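You operate a simulated robot arm through the tools that you are given. There is no shell and no other tool.

The job below is to be done with a simulated two-armed robot. You get a single attempt, and the scene is never put back.

## Task
The hopper is full: slow the feed down and restart the line.
Fine: feed speed to 1, orange lever to middle; start the lift, wait till the corn is down to the 80 kg mark, then start the feed and leave both running for production. Leave the gate alone.

The check looks at the end state, three seconds after you hand in, the way a careful person would. Anything else that was tipped, shoved, dropped, spilled or broken makes it a failure.

## Robot
Two 7-joint arms with fingered hands on one trunk that stands fixed in place. Base frame: the origin is at the foot of the trunk, x ahead of it, y to its left, z up. Units: cm, degrees, N and s.
The left shoulder is at [3, 13.6, 120.5], the right one opposite. Payload 5 kg a hand.
The TCP of each hand is the grasp point between the finger pads, 4.2 cm short of the fingertips. In the tool frame z runs along the fingers and y along their closing line. The gripper opens to 20.8 cm. The gripper's body begins 11.9 cm behind the TCP. The gripper is a hand of 4 fingers: y runs from the thumb to the fingers, the wrist lies at [0, 0, -33.2] in the tool frame, and closing takes about 1.5 s.
Orientation is that of the tool frame in the base frame, as a unit quaternion [x, y, z, w]. With the fingers straight down and closing along the base's y, the tool's x points along the base's -x, its y along +y and its z along -z.

## Interface
- The arms move only by the tool drive_tool. It takes "left_commands", "right_commands" or both (then of equal length, played together; a hand with none holds still); each is a list of rows, each a list of 6 numbers: the shift along the tool's x, y, z in mm, then the turn, a rotation vector about the tool's x, y, z in degrees. In form: [[x, y, z, ax, ay, az], ...]. A call has 1 to 20 rows; each row is the pose to reach, as a shift and turn from the pose commanded when the call began, along the tool's axes at that moment. "left_grip" and "right_grip" are, for a hand that has rows, the closure in counts, from 0 (fully open) to 255 (shut), set as the call begins (left out, the last holds). Each row takes 0.2 s and may step no farther than 5 cm and 8.6 degrees from the row before; otherwise, or with a gripper value out of range, the whole call is refused. A pose out of reach is approached as far as the arm can. The call stops where the force on the tool passes 60 N (or 10 N more than at its start, if that is more) or the arm is blocked; 0.2 s more then pass. The fingers move at their own pace (about 7.2 cm/s each) and stop on an object; they squeeze with about 31 N. The grip force told is the motor's: it shows also when the fingers shut on nothing. Time passes only in rows, and 0.2 s behind the last, so rows that repeat a pose let the fingers close. It gives the time, the measured TCP pose, the force on the tool (base axes), the opening and the grip force at its end, in the units of the frame above (readings bear some noise), with the torque about the TCP (base axes, N m) and any sound that the robot's microphone picked up.
- Cameras (640 x 400 px; columns grow to the right, rows downward): "scene" is now at [1.16, -5.95, 193.24]; the picture's right is [-0.82, -0.58, 0.00], its down [-0.42, 0.59, -0.69] and it looks along [0.40, -0.56, -0.73] (base axes); focal length 279 px, centre (320, 200). "left" rides on the left gripper at [-10.1, 0, -14.5] in its tool frame; the picture's right is [0.00, -1.00, 0.00], its down [0.82, 0.00, -0.57] and it looks along [0.57, 0.00, 0.82] (tool axes); focal length 261 px, centre (320, 200). "right" rides on the right gripper at [10.1, 0, -14.5] in its tool frame; the picture's right is [0.00, 1.00, 0.00], its down [-0.82, 0.00, -0.57] and it looks along [-0.57, 0.00, 0.82] (tool axes); focal length 261 px, centre (320, 200). There is no depth. A picture from a camera that has moved, and an enlarged one, comes with that camera's place and axes in the base frame and with its lens. The place of the scene camera against the robot may be out by one fixed shift of up to 1.2 cm in any direction.
- get_image(camera): a new picture of that camera. It takes no simulated time.
- raise_lower(by): slides the trunk up (or, below 0, down) by that many cm; the arms and the scene camera ride with it, the base frame stays. It gives what a move gives, with no picture.
- finger_targets(finger1, finger2, finger3, thumb_bend, hand): sets how far each is bent, from 0 (flat) to 100 (curled in); at 30 the hand is open as for a grip, at 70 the pads meet at the TCP. One left out holds its place. A second passes; each finger stops where it meets its share of the squeeze, and holds until it gets a number again. A gripper value or a shape takes the hand back. It gives what a move gives, with no picture; readings hold the bend of each and the force on the fingers (four entries, about 0 where the hand has none), thumb and palm.
- grasp_type(shape, hand): the hand has 4 fingers and takes this shape, open, in about a second: jaw (thumb against the fingers, like two jaws); tri (thumb and two fingers); tip (a fingertip pinch); poke (one finger out to press); point (the index stretched); flat (the hand flat); cup (the hand cupped); fist (a fist). The gripper value then closes the fingers along that shape, each until it touches; the sizes above hold for jaw. It gives what a move gives, with no picture.
- head_to(pan, tilt): turns the head with the scene camera to pan (to the left, within 143 degrees either way) and tilt (down, from -29 to 69), counted from straight ahead of the robot. It gives what a move gives.
- inspect(camera, box): a new picture of the part [left, top, right, bottom] of that camera's present view, enlarged. It takes no simulated time.
- hand_in(): hands the job in; it is judged then, once.

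Places have to be worked out from the pictures, the camera data and where the tool is seen. Open the grippers and draw the arms clear of the work before you hand the job in, unless the task says otherwise.

The tools are called after "Request:" as a command line: name --argument value ..., lists and objects as JSON in quotes. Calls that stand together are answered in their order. drive_tool: Moves the arms, as the interface text tells. Its arguments: {"type":"object","properties":{"left_commands":{"type":"array"},"left_grip":{"type":"number"},"right_commands":{"type":"array"},"right_grip":{"type":"number"}},"required":[]} The other tools are called the same way: raise_lower (by) slides the trunk up or down; grasp_type (shape, hand) gives the hand a shape; finger_targets (finger1, finger2, finger3, thumb_bend, hand) moves the fingers one by one; head_to (pan, tilt) turns the head that bears the scene camera; get_image (camera) takes a picture; inspect (camera, box) takes an enlarged picture of a part of a camera's view; hand_in () hands the job in.

At the start:

```text
t: 0.0
left_ee_pos: [64.96, -5.24, 137.22]
left_tcp_rot: [0.0, 1.0, 0.0, 0.0]
left_contact_force: [-0.9, 0.4, 0.1]
left_ft_torque: [0.02, -0.01, 0.0]
left_gripper_width: 20.77
left_grasp_force: 0.0
left_shape: jaw
left_bend: [30.0, 30.0, 30.0, 30.0]
left_finger forces: [0.0, 0.0, 0.0, 0.1, 0.0, 0.1]
right_ee_pos: [46.93, -60.82, 145.4]
right_tcp_rot: [0.0, 1.0, 0.0, -0.001]
right_contact_force: [0.4, 0.5, -0.7]
right_ft_torque: [-0.03, -0.01, -0.01]
right_gripper_width: 20.78
right_grasp_force: 0.1
right_shape: jaw
right_bend: [30.0, 30.0, 30.0, 30.0]
right_finger forces: [0.1, 0.0, 0.0, 0.1, 0.0, 0.0]
trunk travel left (down, up): [-22.5, 26.5]
head pan, tilt: [-54.7, 46.6]
```

scene: 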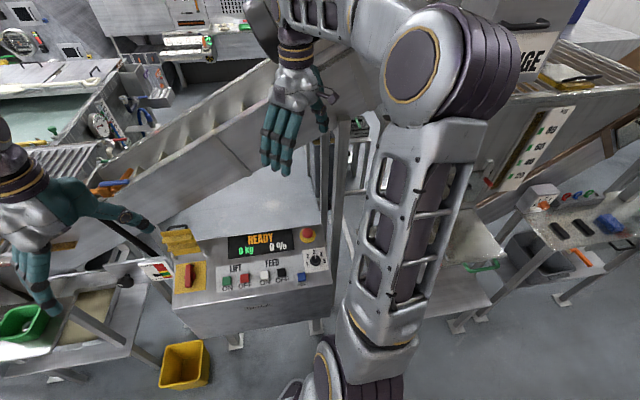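
right: 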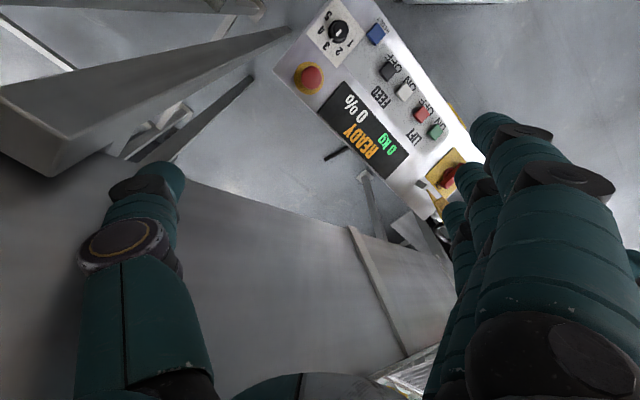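
left: 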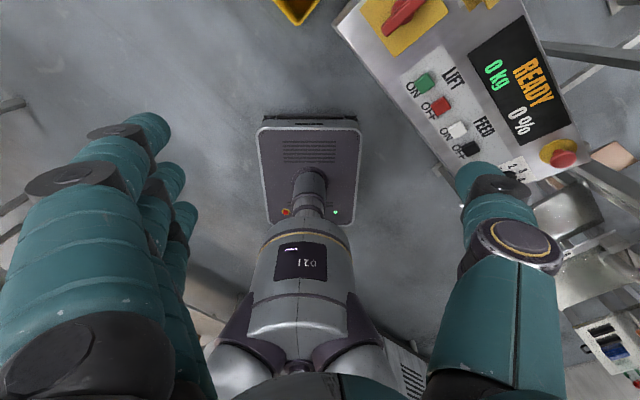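

The console shows READY, with LIFT on/off, FEED on/off, a knob, an emergency mushroom, a blue button and a red handle. I'll enlarge the console and its surroundings first.

Request:
inspect --camera "scene" --box '[150, 210, 340, 330]'

Request:
inspect --camera "right" --box '[270, 0, 500, 220]'

Request:
inspect --camera "scene" --box '[460, 80, 640, 300]'

Request:
inspect --camera "left" --box '[330, 0, 640, 220]'

```text
3.33 times, centred on (245, 270) of scene
camera zoom: at [1.16, -5.95, 193.24], right [-0.82, -0.58, 0.0], down [-0.42, 0.59, -0.69], along [0.4, -0.56, -0.73], focal length 929 px, centre (570, -33)
```

zoom: 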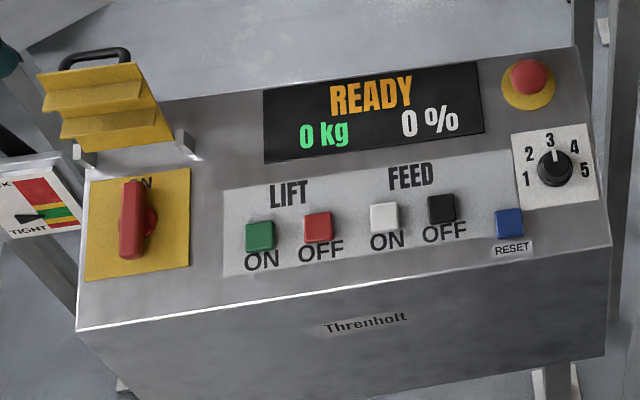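

```text
1.82 times, centred on (385, 110) of right
camera zoom: at [36.83, -60.8, 159.91], right [0.0, 1.0, 0.0], down [0.82, 0.0, 0.57], along [0.57, 0.0, -0.82], focal length 474 px, centre (202, 364)
```

zoom: 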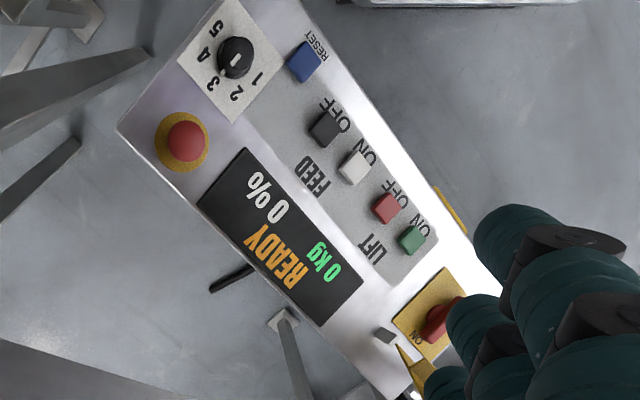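

```text
1.82 times, centred on (550, 190) of scene
camera zoom: at [1.16, -5.95, 193.24], right [-0.82, -0.58, 0.0], down [-0.42, 0.59, -0.69], along [0.4, -0.56, -0.73], focal length 507 px, centre (-98, 218)
```

zoom: 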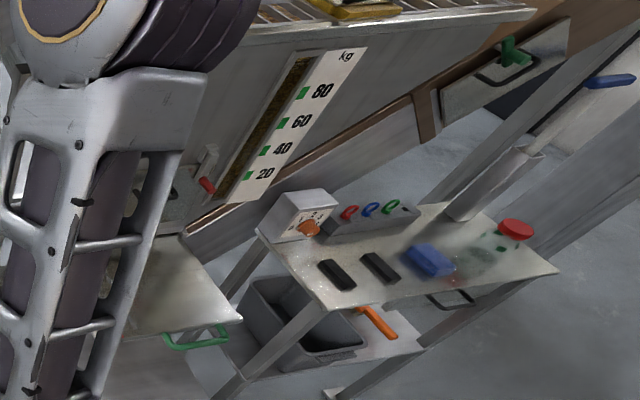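

```text
1.82 times, centred on (485, 110) of left
camera zoom: at [75.0, -5.23, 151.74], right [0.0, -1.0, 0.0], down [-0.82, 0.0, 0.57], along [-0.57, 0.0, -0.82], focal length 474 px, centre (20, 364)
```

zoom: 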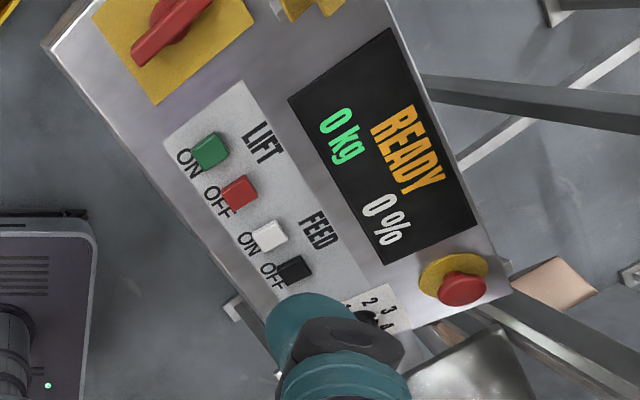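

The red lever beside the console is the main switch, showing ON, and there is a SLACK/TIGHT gauge to its left. I don't yet know where the orange lever is, so I'll turn the head and look around.

Request:
inspect --camera "scene" --box '[0, 100, 220, 340]'

Request:
inspect --camera "scene" --box '[0, 0, 240, 150]'

Request:
head_to --pan -20 --tilt 35

Request:
get_image --camera "scene"

Request:
head_to --pan -95 --tilt 35

Request:
get_image --camera "scene"

```text
1.67 times, centred on (110, 220) of scene
camera zoom: at [1.16, -5.95, 193.24], right [-0.82, -0.58, 0.0], down [-0.42, 0.59, -0.69], along [0.4, -0.56, -0.73], focal length 464 px, centre (670, 167)
```

zoom: 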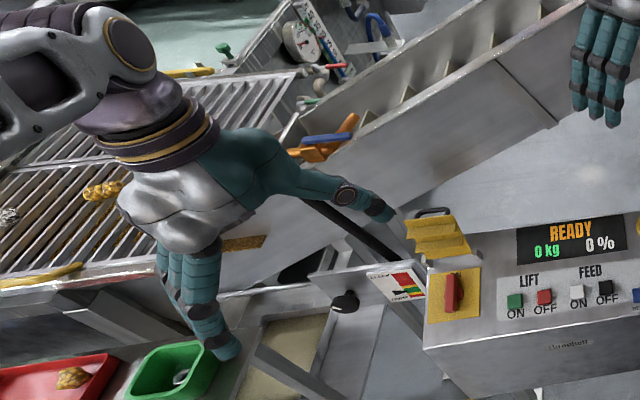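

```text
2.67 times, centred on (120, 75) of scene
camera zoom: at [1.16, -5.95, 193.24], right [-0.82, -0.58, 0.0], down [-0.42, 0.59, -0.69], along [0.4, -0.56, -0.73], focal length 743 px, centre (853, 533)
```

zoom: 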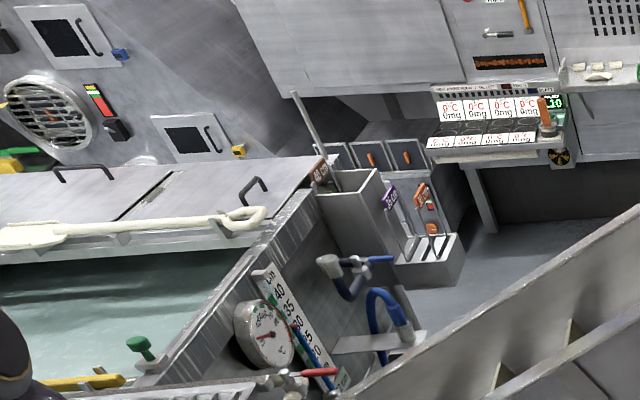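

```text
t: 1.0
left_ee_pos: [64.94, -5.26, 137.25]
left_tcp_rot: [0.0, 1.0, 0.0, 0.001]
left_contact_force: [0.7, -0.4, 0.0]
left_ft_torque: [0.0, 0.01, 0.03]
left_gripper_width: 20.8
left_grasp_force: 0.1
left_shape: jaw
left_bend: [30.0, 30.0, 30.0, 30.0]
left_finger forces: [0.0, 0.0, 0.0, 0.1, 0.0, 0.1]
right_ee_pos: [46.99, -60.89, 145.51]
right_tcp_rot: [0.0, 1.0, 0.001, 0.0]
right_contact_force: [-0.5, -0.1, 0.6]
right_ft_torque: [-0.01, -0.01, -0.01]
right_gripper_width: 20.77
right_grasp_force: 0.1
right_shape: jaw
right_bend: [30.0, 30.0, 30.0, 30.0]
right_finger forces: [0.1, 0.0, 0.0, 0.1, 0.0, 0.0]
trunk travel left (down, up): [-22.5, 26.5]
head pan, tilt: [-20.0, 35.0]
```

```text
taken
camera scene: at [4.82, -2.44, 194.94], right [-0.34, -0.94, 0.0], down [-0.54, 0.2, -0.82], along [0.77, -0.28, -0.57], focal length 279 px, centre (320, 200)
```

scene: 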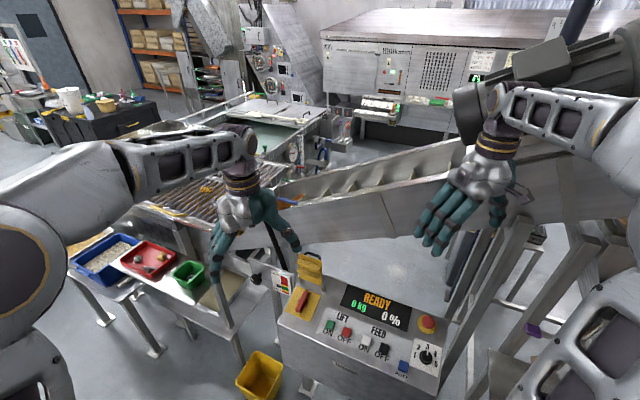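

```text
t: 2.5
left_ee_pos: [64.96, -5.2, 137.18]
left_tcp_rot: [0.001, 1.0, 0.0, -0.001]
left_contact_force: [1.1, -0.1, 0.0]
left_ft_torque: [0.0, 0.0, 0.06]
left_gripper_width: 20.77
left_grasp_force: 0.0
left_shape: jaw
left_bend: [30.0, 30.0, 30.0, 30.0]
left_finger forces: [0.0, 0.0, 0.0, 0.1, 0.0, 0.1]
right_ee_pos: [47.0, -60.74, 145.56]
right_tcp_rot: [0.0, 1.0, 0.0, 0.0]
right_contact_force: [0.0, 0.0, 0.0]
right_ft_torque: [-0.02, 0.0, -0.01]
right_gripper_width: 20.79
right_grasp_force: 0.0
right_shape: jaw
right_bend: [30.0, 30.0, 30.0, 30.0]
right_finger forces: [0.1, 0.0, 0.0, 0.1, 0.0, 0.0]
trunk travel left (down, up): [-22.5, 26.5]
head pan, tilt: [-95.0, 35.0]
```

```text
taken
camera scene: at [-4.21, -8.19, 194.95], right [-1.0, 0.09, 0.0], down [0.05, 0.57, -0.82], along [-0.07, -0.82, -0.57], focal length 279 px, centre (320, 200)
```

scene: 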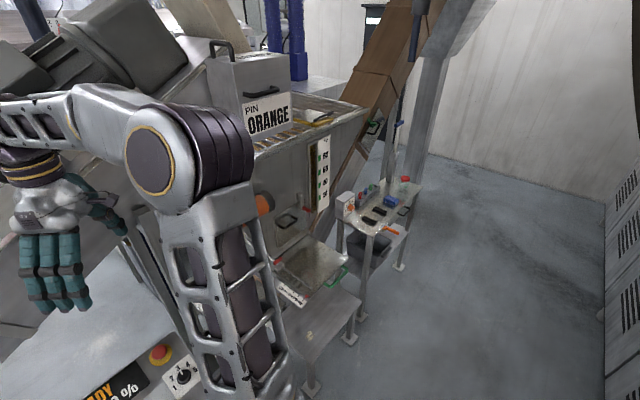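

There is a hopper with a kg scale, a "PIN ORANGE" sign and something orange at its side. I'll enlarge these.

Request:
inspect --camera "scene" --box '[200, 80, 360, 190]'

Request:
inspect --camera "scene" --box '[240, 160, 440, 340]'

Request:
head_to --pan -110 --tilt 50

Request:
get_image --camera "scene"

Request:
head_to --pan -75 --tilt 40

Request:
get_image --camera "scene"

```text
3.64 times, centred on (280, 135) of scene
camera zoom: at [-4.21, -8.19, 194.95], right [-1.0, 0.09, 0.0], down [0.05, 0.57, -0.82], along [-0.07, -0.82, -0.57], focal length 1014 px, centre (466, 436)
```

zoom: 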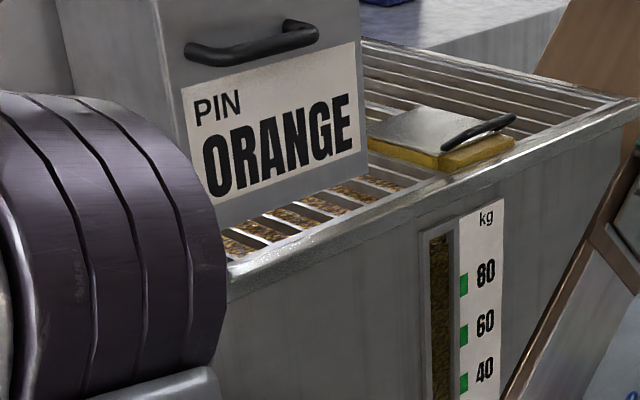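

```text
2.22 times, centred on (340, 250) of scene
camera zoom: at [-4.21, -8.19, 194.95], right [-1.0, 0.09, 0.0], down [0.05, 0.57, -0.82], along [-0.07, -0.82, -0.57], focal length 619 px, centre (276, 89)
```

zoom: 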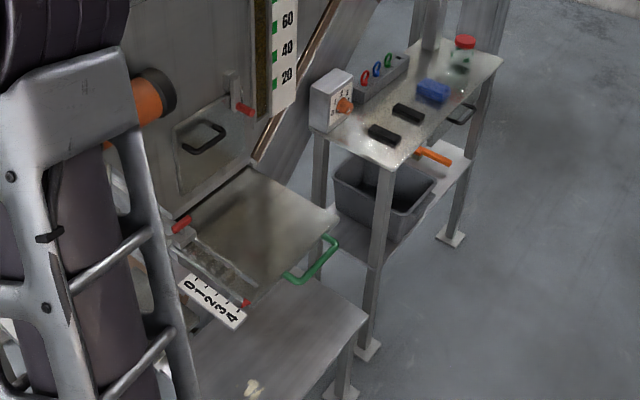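

```text
t: 3.2
left_ee_pos: [65.02, -5.28, 137.32]
left_tcp_rot: [0.0, 1.0, 0.001, 0.0]
left_contact_force: [-0.1, 0.8, 0.2]
left_ft_torque: [-0.05, 0.0, -0.01]
left_gripper_width: 20.77
left_grasp_force: 0.1
left_shape: jaw
left_bend: [30.0, 30.0, 30.0, 30.0]
left_finger forces: [0.1, 0.0, 0.1, 0.2, 0.0, 0.0]
right_ee_pos: [47.01, -60.76, 145.4]
right_tcp_rot: [0.0, 1.0, -0.001, 0.0]
right_contact_force: [-0.1, 0.4, -0.2]
right_ft_torque: [0.01, 0.04, 0.0]
right_gripper_width: 20.78
right_grasp_force: 0.1
right_shape: jaw
right_bend: [30.0, 30.0, 30.0, 30.0]
right_finger forces: [0.0, 0.0, 0.0, 0.0, 0.0, 0.1]
trunk travel left (down, up): [-22.5, 26.5]
head pan, tilt: [-110.0, 50.0]
```

```text
taken
camera scene: at [-6.07, -6.65, 192.78], right [-0.94, 0.34, 0.0], down [0.26, 0.72, -0.64], along [-0.22, -0.6, -0.77], focal length 279 px, centre (320, 200)
```

scene: 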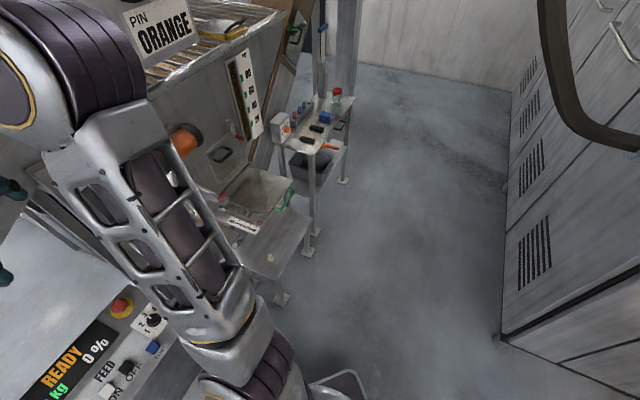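

```text
t: 4.2
left_ee_pos: [65.0, -5.16, 137.32]
left_tcp_rot: [0.0, 1.0, 0.0, 0.0]
left_contact_force: [0.3, 0.2, 0.1]
left_ft_torque: [-0.02, -0.02, 0.02]
left_gripper_width: 20.74
left_grasp_force: 0.1
left_shape: jaw
left_bend: [30.0, 30.0, 30.0, 30.0]
left_finger forces: [0.0, 0.1, 0.1, 0.0, 0.0, 0.0]
right_ee_pos: [46.89, -60.89, 145.46]
right_tcp_rot: [-0.001, 1.0, 0.0, 0.0]
right_contact_force: [0.1, 0.0, 0.6]
right_ft_torque: [0.0, 0.03, 0.01]
right_gripper_width: 20.76
right_grasp_force: 0.1
right_shape: jaw
right_bend: [30.0, 30.0, 30.0, 30.0]
right_finger forces: [0.0, 0.0, 0.0, 0.0, 0.0, 0.1]
trunk travel left (down, up): [-22.5, 26.5]
head pan, tilt: [-75.0, 40.0]
```

```text
taken
camera scene: at [-1.26, -7.63, 194.19], right [-0.97, -0.26, 0.0], down [-0.17, 0.62, -0.77], along [0.2, -0.74, -0.64], focal length 279 px, centre (320, 200)
```

scene: 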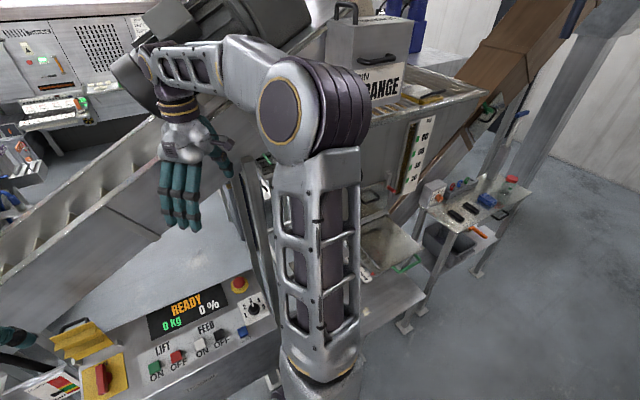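

The right elbow hides the hopper side, where something orange shows. I'll move the left hand out to the left, then bring the right hand inwards so the hopper can be seen.

Request:
drive_tool --left_commands '[[25, 40, -5, 0, 0, 0], [50, 80, -10, 0, 0, 0], [75, 120, -15, 0, 0, 0], [100, 160, -20, 0, 0, 0], [125, 200, -25, 0, 0, 0], [150, 240, -30, 0, 0, 0], [175, 280, -35, 0, 0, 0], [200, 320, -40, 0, 0, 0]]'

Request:
drive_tool --right_commands '[[0, 40, -5, 0, 0, 0], [0, 80, -10, 0, 0, 0], [0, 120, -15, 0, 0, 0], [0, 160, -20, 0, 0, 0], [0, 200, -25, 0, 0, 0], [0, 240, -30, 0, 0, 0], [0, 280, -35, 0, 0, 0], [0, 320, -40, 0, 0, 0], [0, 360, -40, 0, 0, 0]]'

Request:
head_to --pan -90 --tilt 40

Request:
get_image --camera "scene"

Request:
get_image --camera "right"

```text
t: 6.0
left_ee_pos: [44.75, 26.97, 141.43]
left_tcp_rot: [0.002, 1.0, 0.0, 0.001]
left_contact_force: [-1.3, 0.9, 0.0]
left_ft_torque: [-0.11, -0.14, -0.01]
left_gripper_width: 20.79
left_grasp_force: 0.1
left_shape: jaw
left_bend: [30.0, 30.0, 30.0, 30.0]
left_finger forces: [0.0, 0.0, 0.0, 0.0, 0.0, 0.1]
right_ee_pos: [46.8, -60.7, 145.68]
right_tcp_rot: [0.002, 1.0, -0.001, 0.0]
right_contact_force: [-1.0, 1.4, 0.7]
right_ft_torque: [-0.06, -0.14, 0.02]
right_gripper_width: 20.77
right_grasp_force: 0.1
right_shape: jaw
right_bend: [30.0, 30.0, 30.0, 30.0]
right_finger forces: [0.0, 0.1, 0.0, 0.1, 0.0, 0.1]
trunk travel left (down, up): [-22.5, 26.5]
head pan, tilt: [-75.0, 40.0]
```

```text
t: 8.1
left_ee_pos: [44.99, 27.05, 141.35]
left_tcp_rot: [0.0, 1.0, -0.002, 0.0]
left_contact_force: [0.0, 1.0, -0.3]
left_ft_torque: [-0.09, 0.03, 0.03]
left_gripper_width: 20.79
left_grasp_force: 0.1
left_shape: jaw
left_bend: [30.0, 30.0, 30.0, 30.0]
left_finger forces: [0.0, 0.0, 0.0, 0.0, 0.0, 0.0]
right_ee_pos: [46.92, -24.28, 149.62]
right_tcp_rot: [0.0, 1.0, -0.001, 0.0]
right_contact_force: [-0.3, 1.4, -0.5]
right_ft_torque: [-0.1, 0.02, -0.01]
right_gripper_width: 20.81
right_grasp_force: 0.1
right_shape: jaw
right_bend: [30.0, 30.0, 30.0, 30.0]
right_finger forces: [0.1, 0.1, 0.0, 0.1, 0.0, 0.0]
trunk travel left (down, up): [-22.5, 26.5]
head pan, tilt: [-75.0, 40.0]
```

```text
t: 8.8
left_ee_pos: [44.94, 26.74, 141.34]
left_tcp_rot: [0.0, 1.0, 0.001, 0.0]
left_contact_force: [1.0, 0.1, 0.2]
left_ft_torque: [0.05, 0.02, 0.04]
left_gripper_width: 20.78
left_grasp_force: 0.0
left_shape: jaw
left_bend: [30.0, 30.0, 30.0, 30.0]
left_finger forces: [0.0, 0.0, 0.0, 0.0, 0.0, 0.0]
right_ee_pos: [46.89, -24.55, 149.52]
right_tcp_rot: [0.001, 1.0, 0.0, 0.0]
right_contact_force: [0.1, 0.0, 0.0]
right_ft_torque: [0.01, -0.02, -0.01]
right_gripper_width: 20.79
right_grasp_force: 0.0
right_shape: jaw
right_bend: [30.0, 30.0, 30.0, 30.0]
right_finger forces: [0.0, 0.1, 0.0, 0.0, 0.0, 0.0]
trunk travel left (down, up): [-22.5, 26.5]
head pan, tilt: [-90.0, 40.0]
```

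```text
taken
camera scene: at [-3.46, -7.94, 194.19], right [-1.0, 0.0, 0.0], down [0.0, 0.64, -0.77], along [0.0, -0.77, -0.64], focal length 279 px, centre (320, 200)
```

scene: 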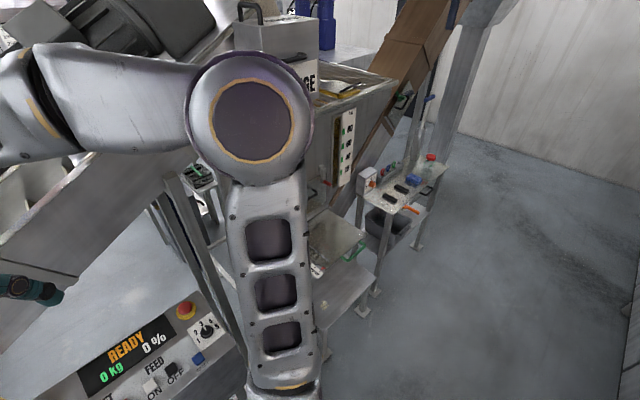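

```text
taken
camera right: at [36.78, -24.58, 163.97], right [0.0, 1.0, 0.0], down [0.82, 0.0, 0.57], along [0.57, 0.0, -0.82], focal length 261 px, centre (320, 200)
```

right: 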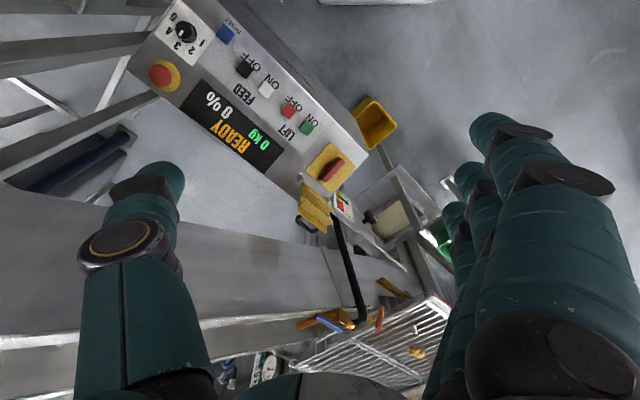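

The elbow still hides that area, so I'll use the right wrist camera instead. I'll yaw the hand 90° so its camera looks toward −y at the hopper.

Request:
drive_tool --right_commands '[[-3, -18, 0, 0, 0, 8.2], [-6, -36, 0, 0, 0, 16.4], [-9, -54, 0, 0, 0, 24.6], [-12, -72, 0, 0, 0, 32.8], [-15, -90, 0, 0, 0, 41], [-18, -108, 0, 0, 0, 49.2], [-21, -126, 0, 0, 0, 57.4], [-24, -144, 0, 0, 0, 65.6], [-27, -162, 0, 0, 0, 73.8], [-30, -180, 0, 0, 0, 82], [-33, -198, 0, 0, 0, 90]]'

Request:
get_image --camera "right"

Request:
get_image --camera "scene"

```text
t: 11.2
left_ee_pos: [45.03, 26.85, 141.37]
left_tcp_rot: [0.0, 1.0, 0.0, 0.001]
left_contact_force: [-0.2, 0.2, 0.8]
left_ft_torque: [0.05, -0.02, 0.03]
left_gripper_width: 20.84
left_grasp_force: 0.0
left_shape: jaw
left_bend: [30.0, 30.0, 30.0, 30.0]
left_finger forces: [0.0, 0.1, 0.1, 0.0, 0.0, 0.0]
right_ee_pos: [50.22, -44.61, 149.5]
right_tcp_rot: [0.708, 0.707, 0.0, 0.0]
right_contact_force: [1.0, -0.7, -0.4]
right_ft_torque: [0.05, 0.0, 0.01]
right_gripper_width: 20.78
right_grasp_force: 0.0
right_shape: jaw
right_bend: [30.0, 30.0, 30.0, 30.0]
right_finger forces: [0.1, 0.0, 0.0, 0.1, 0.0, 0.0]
trunk travel left (down, up): [-22.5, 26.5]
head pan, tilt: [-90.0, 40.0]
```

```text
taken
camera right: at [50.24, -34.5, 163.92], right [1.0, -0.01, 0.0], down [-0.01, -0.82, 0.57], along [0.0, -0.57, -0.82], focal length 261 px, centre (320, 200)
```

right: 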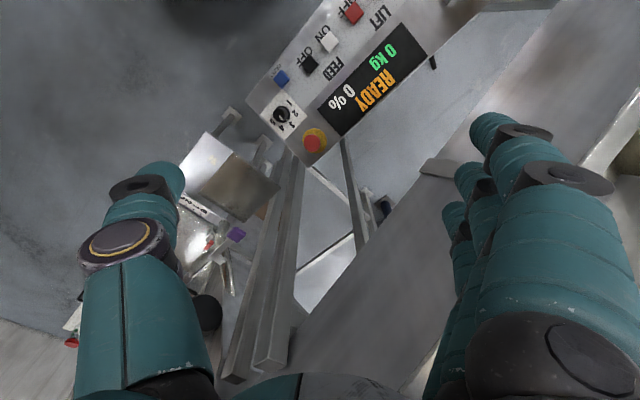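

```text
taken
camera scene: at [-3.44, -7.98, 194.19], right [-1.0, 0.0, 0.0], down [0.0, 0.64, -0.77], along [0.0, -0.77, -0.64], focal length 279 px, centre (320, 200)
```

scene: 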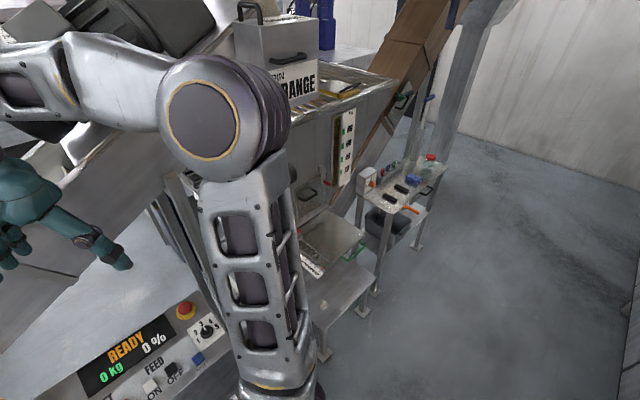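

The hand camera looks too steeply downward. I'll pitch it up about 40° so it looks toward the hopper side.

Request:
drive_tool --right_commands '[[0, 20, 10, 0, -8, 0], [0, 40, 20, 0, -16, 0], [0, 60, 30, 0, -24, 0], [0, 80, 40, 0, -32, 0], [0, 100, 50, 0, -40, 0]]'

Request:
get_image --camera "right"

Request:
get_image --camera "scene"

```text
t: 12.4
left_ee_pos: [45.11, 26.9, 141.26]
left_tcp_rot: [0.0, 1.0, -0.001, -0.001]
left_contact_force: [0.4, 0.6, 0.3]
left_ft_torque: [-0.1, 0.14, 0.0]
left_gripper_width: 20.81
left_grasp_force: 0.1
left_shape: jaw
left_bend: [30.0, 30.0, 30.0, 30.0]
left_finger forces: [0.0, 0.0, 0.0, 0.0, 0.0, 0.1]
right_ee_pos: [60.27, -44.46, 144.36]
right_tcp_rot: [0.664, 0.664, -0.242, 0.242]
right_contact_force: [0.4, 0.5, 0.6]
right_ft_torque: [-0.06, 0.08, -0.08]
right_gripper_width: 20.83
right_grasp_force: 0.0
right_shape: jaw
right_bend: [30.0, 30.0, 30.0, 30.0]
right_finger forces: [0.0, 0.0, 0.0, 0.0, 0.0, 0.1]
trunk travel left (down, up): [-22.5, 26.5]
head pan, tilt: [-90.0, 40.0]
```

```text
taken
camera right: at [60.33, -27.58, 148.94], right [1.0, 0.0, 0.0], down [0.0, -0.26, 0.97], along [0.0, -0.97, -0.26], focal length 261 px, centre (320, 200)
```

right: 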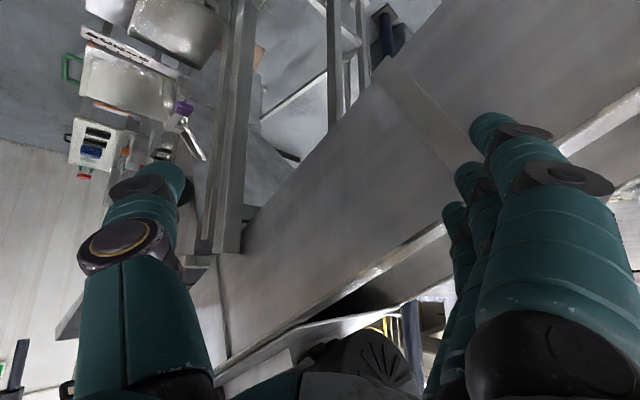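

```text
taken
camera scene: at [-3.23, -7.78, 194.2], right [-1.0, 0.0, 0.0], down [0.0, 0.64, -0.77], along [0.0, -0.77, -0.64], focal length 279 px, centre (320, 200)
```

scene: 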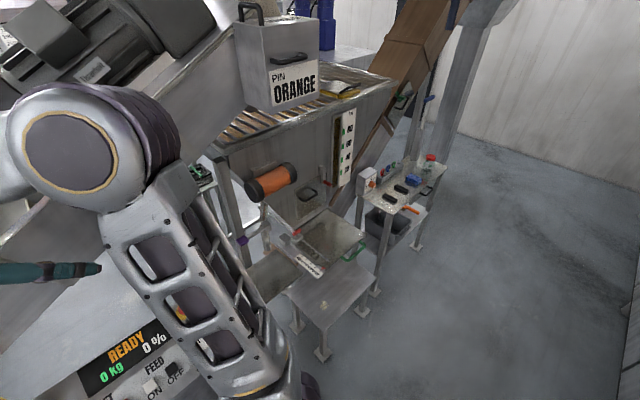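

Now the hopper side is visible in the scene view: the orange cylinder, the tray and a level gauge. I'll enlarge these regions.

Request:
inspect --camera "scene" --box '[180, 130, 380, 290]'

Request:
inspect --camera "scene" --box '[180, 0, 420, 130]'

Request:
inspect --camera "scene" --box '[330, 140, 460, 260]'

Request:
inspect --camera "scene" --box '[160, 140, 280, 260]'

Request:
inspect --camera "right" --box '[40, 0, 280, 200]'

```text
2.50 times, centred on (280, 210) of scene
camera zoom: at [-3.23, -7.78, 194.2], right [-1.0, 0.0, 0.0], down [0.0, 0.64, -0.77], along [0.0, -0.77, -0.64], focal length 697 px, centre (420, 175)
```

zoom: 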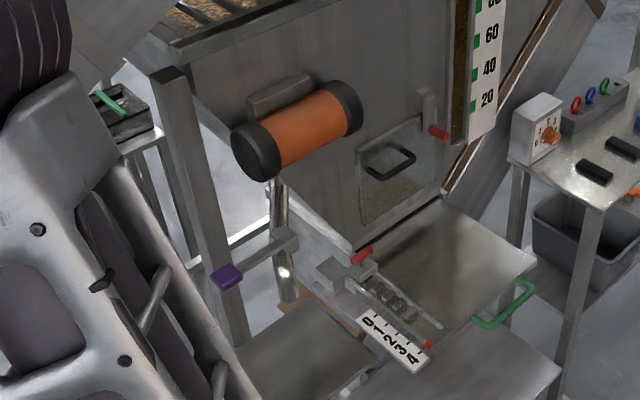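

```text
2.67 times, centred on (300, 65) of scene
camera zoom: at [-3.23, -7.78, 194.2], right [-1.0, 0.0, 0.0], down [0.0, 0.64, -0.77], along [0.0, -0.77, -0.64], focal length 743 px, centre (373, 560)
```

zoom: 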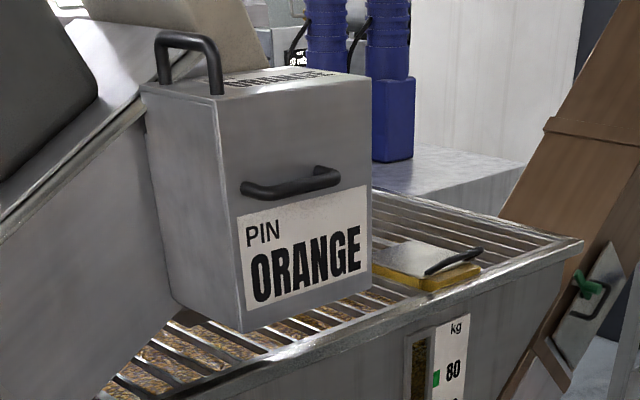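

```text
3.33 times, centred on (395, 200) of scene
camera zoom: at [-3.23, -7.78, 194.2], right [-1.0, 0.0, 0.0], down [0.0, 0.64, -0.77], along [0.0, -0.77, -0.64], focal length 929 px, centre (70, 200)
```

zoom: 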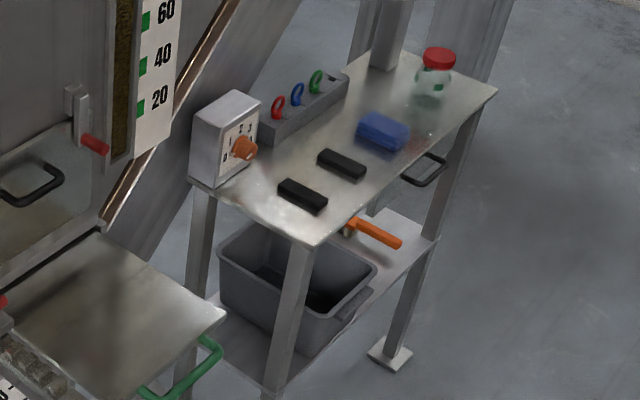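

```text
3.33 times, centred on (220, 200) of scene
camera zoom: at [-3.23, -7.78, 194.2], right [-1.0, 0.0, 0.0], down [0.0, 0.64, -0.77], along [0.0, -0.77, -0.64], focal length 929 px, centre (653, 200)
```

zoom: 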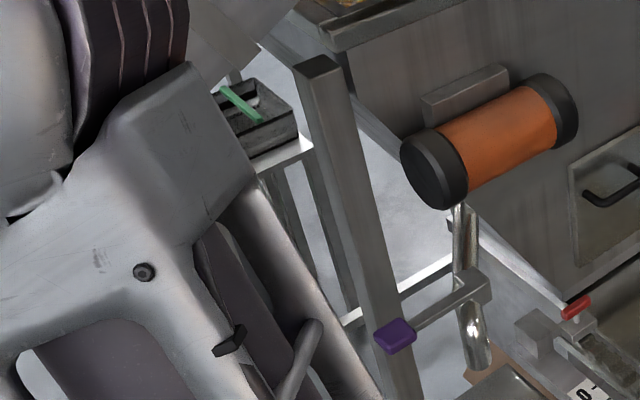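

```text
2.00 times, centred on (160, 100) of right
camera zoom: at [60.33, -27.58, 148.94], right [1.0, 0.0, 0.0], down [0.0, -0.26, 0.97], along [0.0, -0.97, -0.26], focal length 521 px, centre (640, 400)
```

zoom: 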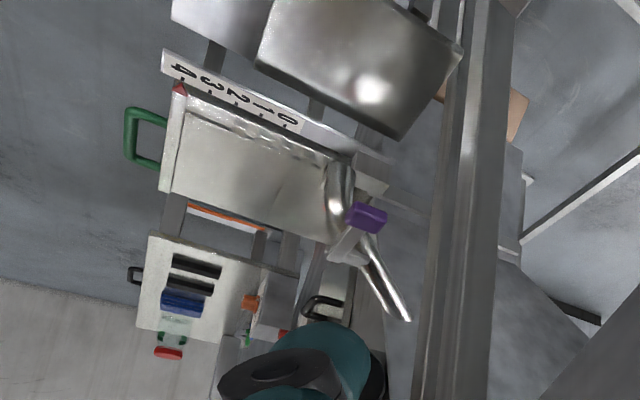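

On this side the only orange things are a vibrator motor, a dial and a drawer handle, none of them lever-like at reach. Next I'll look left toward the sieve end, where orange handles showed earlier.

Request:
head_to --pan -35 --tilt 45

Request:
get_image --camera "scene"

Request:
inspect --camera "scene" --box '[100, 80, 340, 230]'

Request:
get_image --camera "left"

```text
t: 13.7
left_ee_pos: [44.9, 26.81, 141.4]
left_tcp_rot: [0.0, 1.0, 0.0, 0.0]
left_contact_force: [-0.3, 0.7, -0.1]
left_ft_torque: [-0.04, -0.04, 0.03]
left_gripper_width: 20.79
left_grasp_force: 0.1
left_shape: jaw
left_bend: [30.0, 30.0, 30.0, 30.0]
left_finger forces: [0.0, 0.0, 0.0, 0.0, 0.1, 0.1]
right_ee_pos: [60.25, -44.58, 144.46]
right_tcp_rot: [0.664, 0.665, -0.241, 0.241]
right_contact_force: [0.2, 0.3, -0.6]
right_ft_torque: [-0.01, -0.03, 0.05]
right_gripper_width: 20.76
right_grasp_force: 0.0
right_shape: jaw
right_bend: [30.0, 30.0, 30.0, 30.0]
right_finger forces: [0.0, 0.0, 0.1, 0.1, 0.0, 0.1]
trunk travel left (down, up): [-22.5, 26.5]
head pan, tilt: [-35.0, 45.0]
```

```text
taken
camera scene: at [3.16, -4.08, 193.47], right [-0.57, -0.82, 0.0], down [-0.58, 0.41, -0.71], along [0.58, -0.41, -0.71], focal length 279 px, centre (320, 200)
```

scene: 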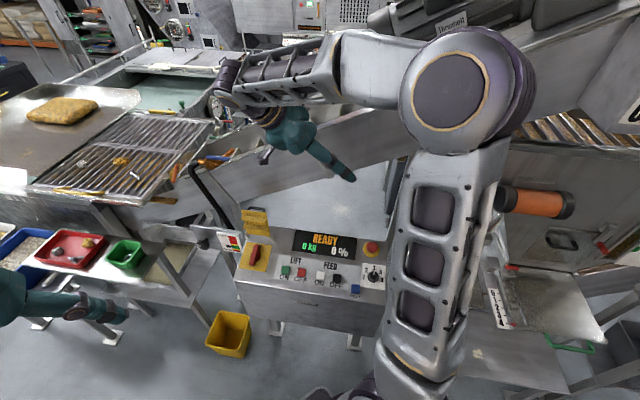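

```text
2.67 times, centred on (220, 155) of scene
camera zoom: at [3.16, -4.08, 193.47], right [-0.57, -0.82, 0.0], down [-0.58, 0.41, -0.71], along [0.58, -0.41, -0.71], focal length 743 px, centre (587, 320)
```

zoom: 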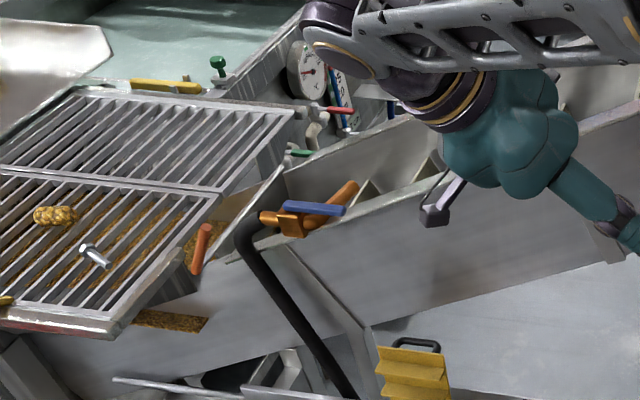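

```text
taken
camera left: at [54.95, 26.84, 155.83], right [0.0, -1.0, 0.0], down [-0.82, 0.0, 0.57], along [-0.57, 0.0, -0.82], focal length 261 px, centre (320, 200)
```

left: 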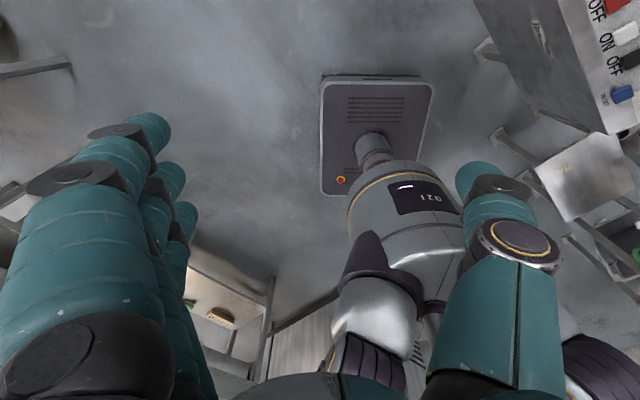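

A thick orange lever sits on a bracket at about (103, −23, 125), with a shorter orange one on the sieve end at about (112, −7, 119). I'll draw the right arm back, then pitch the left hand forward so its camera can look at them.

Request:
drive_tool --right_commands '[[-30, -20, 25, 0, 8, 0], [-60, -40, 50, 0, 16, 0], [-90, -60, 75, 0, 24, 0], [-120, -80, 100, 0, 32, 0], [-150, -100, 125, 0, 40, 0]]'

Request:
drive_tool --left_commands '[[-27, -29, -4, 0, -8.2, 0], [-54, -58, -8, 0, -16.4, 0], [-81, -87, -12, 0, -24.6, 0], [-108, -116, -16, 0, -32.8, 0], [-135, -145, -20, 0, -41, 0], [-162, -174, -24, 0, -49.2, 0], [-189, -203, -28, 0, -57.4, 0], [-216, -232, -32, 0, -65.6, 0], [-243, -261, -36, 0, -73.8, 0], [-270, -290, -40, 0, -82, 0], [-300, -320, -40, 0, -90, 0]]'

Request:
get_image --camera "left"

Request:
get_image --camera "scene"

```text
t: 14.6
left_ee_pos: [44.61, 26.77, 141.46]
left_tcp_rot: [0.002, 1.0, -0.001, 0.002]
left_contact_force: [-1.2, -0.5, 0.7]
left_ft_torque: [0.22, -0.08, -0.05]
left_gripper_width: 20.78
left_grasp_force: 0.1
left_shape: jaw
left_bend: [30.0, 30.0, 30.0, 30.0]
left_finger forces: [0.1, 0.0, 0.0, 0.1, 0.0, 0.0]
right_ee_pos: [53.01, -56.19, 144.62]
right_tcp_rot: [0.699, 0.706, -0.087, 0.08]
right_contact_force: [-27.5, 28.2, 9.2]
right_ft_torque: [-0.23, -0.58, 1.27]
right_gripper_width: 20.63
right_grasp_force: 0.1
right_shape: jaw
right_bend: [30.0, 30.0, 43.0, 30.0]
right_finger forces: [0.0, 0.0, 39.4, 0.0, 0.0, 0.0]
trunk travel left (down, up): [-22.5, 26.5]
head pan, tilt: [-35.0, 45.0]
stopped in row 4 (right hand): the force on the tool passed its limit at 71 N (the readings are from after the stop); the commanded pose is now the measured one
```

```text
t: 17.0
left_ee_pos: [42.81, -34.94, 171.67]
left_tcp_rot: [0.213, 0.617, -0.404, 0.641]
left_contact_force: [-2.6, 2.8, -12.7]
left_ft_torque: [1.05, -1.06, -0.76]
left_gripper_width: 20.82
left_grasp_force: 0.1
left_shape: jaw
left_bend: [30.0, 30.0, 30.0, 30.0]
left_finger forces: [0.0, 0.0, 0.0, 0.1, 0.1, 0.1]
left hand out of reach, approached as far as the arm can: row 7, 8
right_ee_pos: [53.46, -56.26, 144.38]
right_tcp_rot: [0.7, 0.704, -0.09, 0.079]
right_contact_force: [-24.2, 16.0, -4.0]
right_ft_torque: [0.42, 1.03, 0.26]
right_gripper_width: 20.56
right_grasp_force: 0.1
right_shape: jaw
right_bend: [30.0, 31.0, 45.0, 30.0]
right_finger forces: [0.1, 2.0, 27.5, 0.1, 0.1, 0.1]
trunk travel left (down, up): [-22.5, 26.5]
head pan, tilt: [-35.0, 45.0]
stopped in row 11 (left hand): the force on the tool passed its limit at 120 N (the readings are from after the stop); the commanded pose is now the measured one
```

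```text
taken
camera left: at [34.69, -21.12, 179.2], right [-0.78, -0.58, 0.23], down [-0.43, 0.23, -0.87], along [0.46, -0.78, -0.43], focal length 261 px, centre (320, 200)
```

left: 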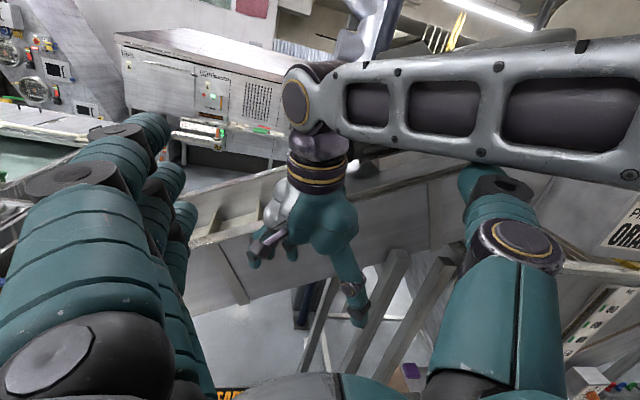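

```text
taken
camera scene: at [3.26, -3.7, 193.47], right [-0.57, -0.82, 0.0], down [-0.58, 0.4, -0.71], along [0.58, -0.41, -0.71], focal length 279 px, centre (320, 200)
```

scene: 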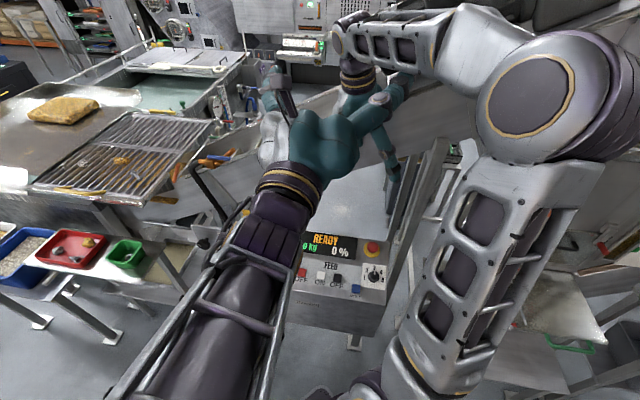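

The right fingers touched the lift chute, and the left wrist could not follow the turn and drifted toward the right arm. I'll back the left hand out toward +y first, then free the right hand from the chute.

Request:
drive_tool --left_commands '[[-8, 18, -24, 0, 0, 0], [-17, 39, -51, 0, 0, 0], [-30, 65, -86, 0, 0, 0], [-42, 92, -120, 0, 0, 0], [-51, 117, -154, 0, 0, 0]]'

Request:
drive_tool --right_commands '[[10, -15, -3, 0, 0, 0], [20, -30, -5, 0, 0, 0], [30, -45, -7, 0, 0, 0], [40, -60, -9, 0, 0, 0]]'

Request:
get_image --camera "scene"

Request:
get_image --camera "right"

```text
t: 18.4
left_ee_pos: [48.79, -8.55, 169.43]
left_tcp_rot: [0.158, 0.647, -0.361, 0.653]
left_contact_force: [-1.9, -1.5, 0.1]
left_ft_torque: [0.03, 0.07, 0.29]
left_gripper_width: 20.81
left_grasp_force: 0.1
left_shape: jaw
left_bend: [30.0, 30.0, 30.0, 30.0]
left_finger forces: [0.0, 0.1, 0.1, 0.1, 0.1, 0.0]
right_ee_pos: [53.09, -56.07, 144.35]
right_tcp_rot: [0.698, 0.706, -0.089, 0.078]
right_contact_force: [-19.9, 28.8, -0.3]
right_ft_torque: [0.86, 0.58, 1.56]
right_gripper_width: 20.58
right_grasp_force: 0.0
right_shape: jaw
right_bend: [30.0, 30.0, 44.0, 30.0]
right_finger forces: [0.0, 0.1, 34.7, 0.1, 0.0, 0.0]
trunk travel left (down, up): [-22.5, 26.5]
head pan, tilt: [-35.0, 45.0]
stopped in row 5 (left hand): the arm was blocked; the commanded pose is now the measured one
```

```text
t: 19.4
left_ee_pos: [48.88, -8.66, 169.4]
left_tcp_rot: [0.158, 0.647, -0.362, 0.652]
left_contact_force: [0.4, 1.1, -0.4]
left_ft_torque: [0.01, 0.04, 0.05]
left_gripper_width: 20.8
left_grasp_force: 0.1
left_shape: jaw
left_bend: [30.0, 30.0, 30.0, 30.0]
left_finger forces: [0.0, 0.0, 0.1, 0.0, 0.0, 0.1]
right_ee_pos: [47.34, -52.52, 144.4]
right_tcp_rot: [0.701, 0.703, -0.089, 0.082]
right_contact_force: [-0.8, 1.5, 0.8]
right_ft_torque: [-0.01, -0.08, 0.0]
right_gripper_width: 20.79
right_grasp_force: 0.0
right_shape: jaw
right_bend: [30.0, 30.0, 30.0, 30.0]
right_finger forces: [0.1, 0.0, 0.1, 0.0, 0.1, 0.2]
trunk travel left (down, up): [-22.5, 26.5]
head pan, tilt: [-35.0, 45.0]
```

```text
taken
camera scene: at [3.04, -4.05, 193.47], right [-0.57, -0.82, 0.0], down [-0.58, 0.41, -0.71], along [0.58, -0.41, -0.71], focal length 279 px, centre (320, 200)
```

scene: 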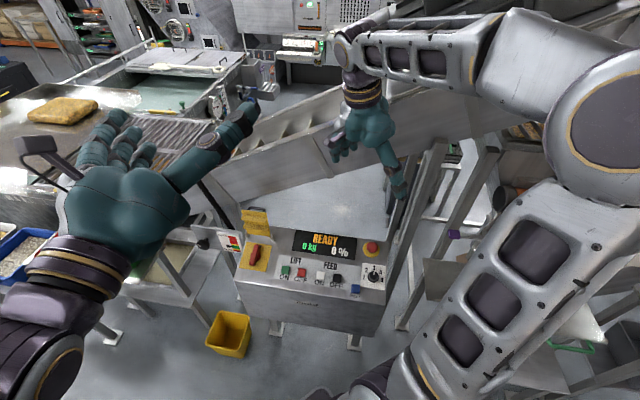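

```text
taken
camera right: at [47.46, -39.32, 155.99], right [1.0, 0.0, -0.01], down [0.01, -0.66, 0.75], along [-0.01, -0.75, -0.66], focal length 261 px, centre (320, 200)
```

right: 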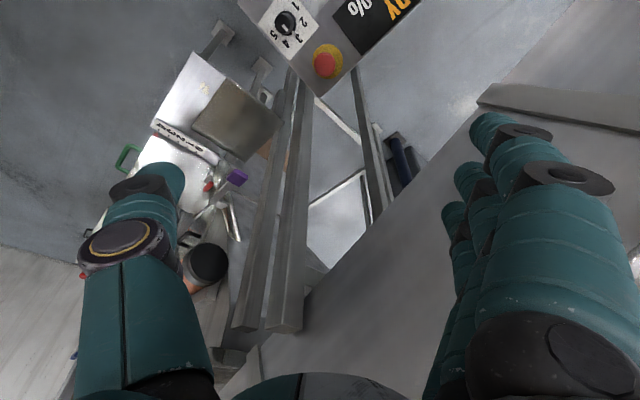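

Both hands are free, with no forces on them. I'll look through the left camera now.

Request:
get_image --camera "left"

Request:
inspect --camera "scene" --box '[100, 60, 300, 200]'

```text
taken
camera left: at [39.36, 3.74, 177.36], right [-0.68, -0.69, 0.27], down [-0.5, 0.16, -0.85], along [0.54, -0.71, -0.45], focal length 261 px, centre (320, 200)
```

left: 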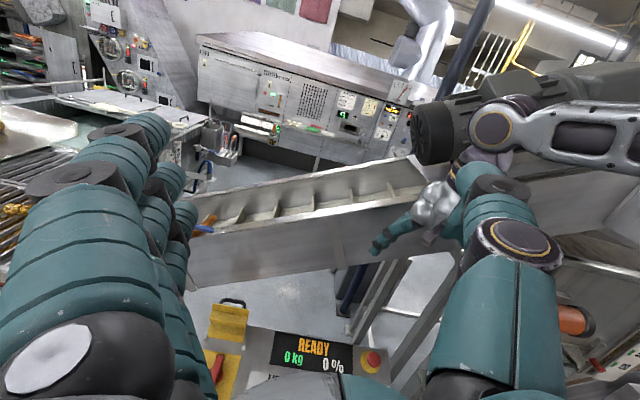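

```text
2.86 times, centred on (200, 130) of scene
camera zoom: at [3.04, -4.05, 193.47], right [-0.57, -0.82, 0.0], down [-0.58, 0.41, -0.71], along [0.58, -0.41, -0.71], focal length 796 px, centre (663, 400)
```

zoom: 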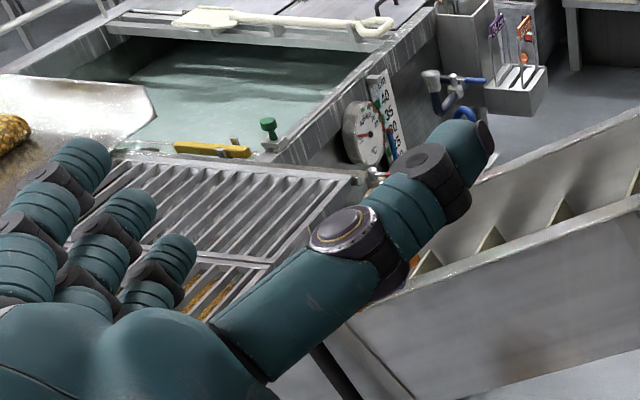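

I'll swing the left hand so its fingers point straight ahead (+x) with the palm camera above, lowering it to about (70, 0, 150).

Request:
drive_tool --left_commands '[[20, 36, 11, -6.2, 0, 2.4], [40, 72, 22, -12.4, 0, 4.8], [60, 108, 32, -18.6, 0.2, 7.2], [80, 143, 42, -24.7, 0.3, 9.7], [99, 178, 53, -30.9, 0.3, 12.1], [119, 214, 63, -37.1, 0.4, 14.5], [138, 250, 74, -43.3, 0.4, 16.9]]'

Request:
get_image --camera "left"

Request:
get_image --camera "scene"

```text
t: 21.0
left_ee_pos: [70.45, -0.18, 150.17]
left_tcp_rot: [-0.002, 0.708, 0.002, 0.706]
left_contact_force: [0.3, -0.5, -0.6]
left_ft_torque: [0.03, -0.04, 0.03]
left_gripper_width: 20.77
left_grasp_force: 0.0
left_shape: jaw
left_bend: [30.0, 30.0, 30.0, 30.0]
left_finger forces: [0.0, 0.1, 0.0, 0.1, 0.0, 0.1]
right_ee_pos: [47.69, -52.54, 144.1]
right_tcp_rot: [0.7, 0.704, -0.09, 0.08]
right_contact_force: [2.0, -0.3, -1.2]
right_ft_torque: [0.02, 0.2, -0.07]
right_gripper_width: 20.79
right_grasp_force: 0.1
right_shape: jaw
right_bend: [30.0, 30.0, 30.0, 30.0]
right_finger forces: [0.0, 0.1, 0.0, 0.1, 0.0, 0.1]
trunk travel left (down, up): [-22.5, 26.5]
head pan, tilt: [-35.0, 45.0]
```

```text
taken
camera left: at [55.92, -0.33, 160.28], right [0.0, -1.0, 0.0], down [-0.57, -0.01, -0.82], along [0.82, 0.0, -0.57], focal length 261 px, centre (320, 200)
```

left: 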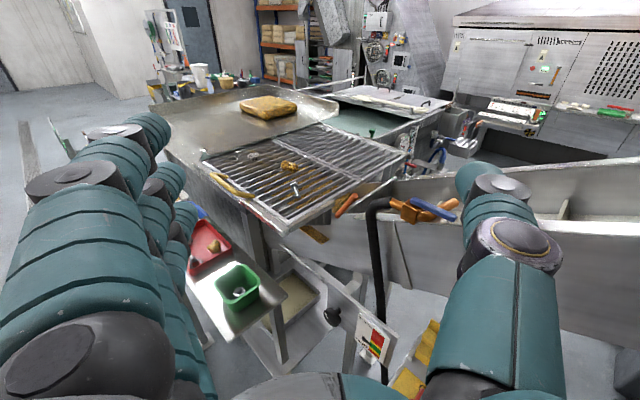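

```text
taken
camera scene: at [3.52, -4.22, 193.44], right [-0.57, -0.82, 0.0], down [-0.58, 0.41, -0.71], along [0.58, -0.4, -0.71], focal length 279 px, centre (320, 200)
```

scene: 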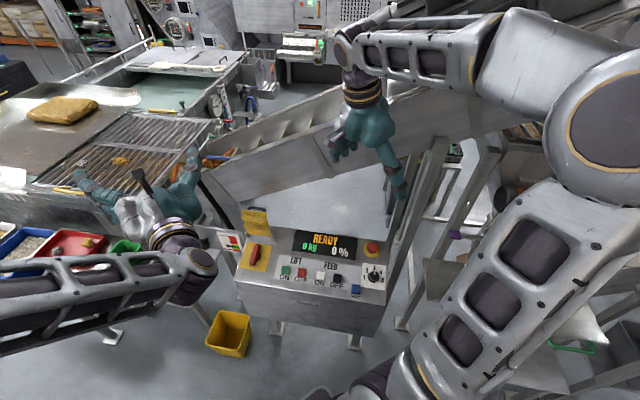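

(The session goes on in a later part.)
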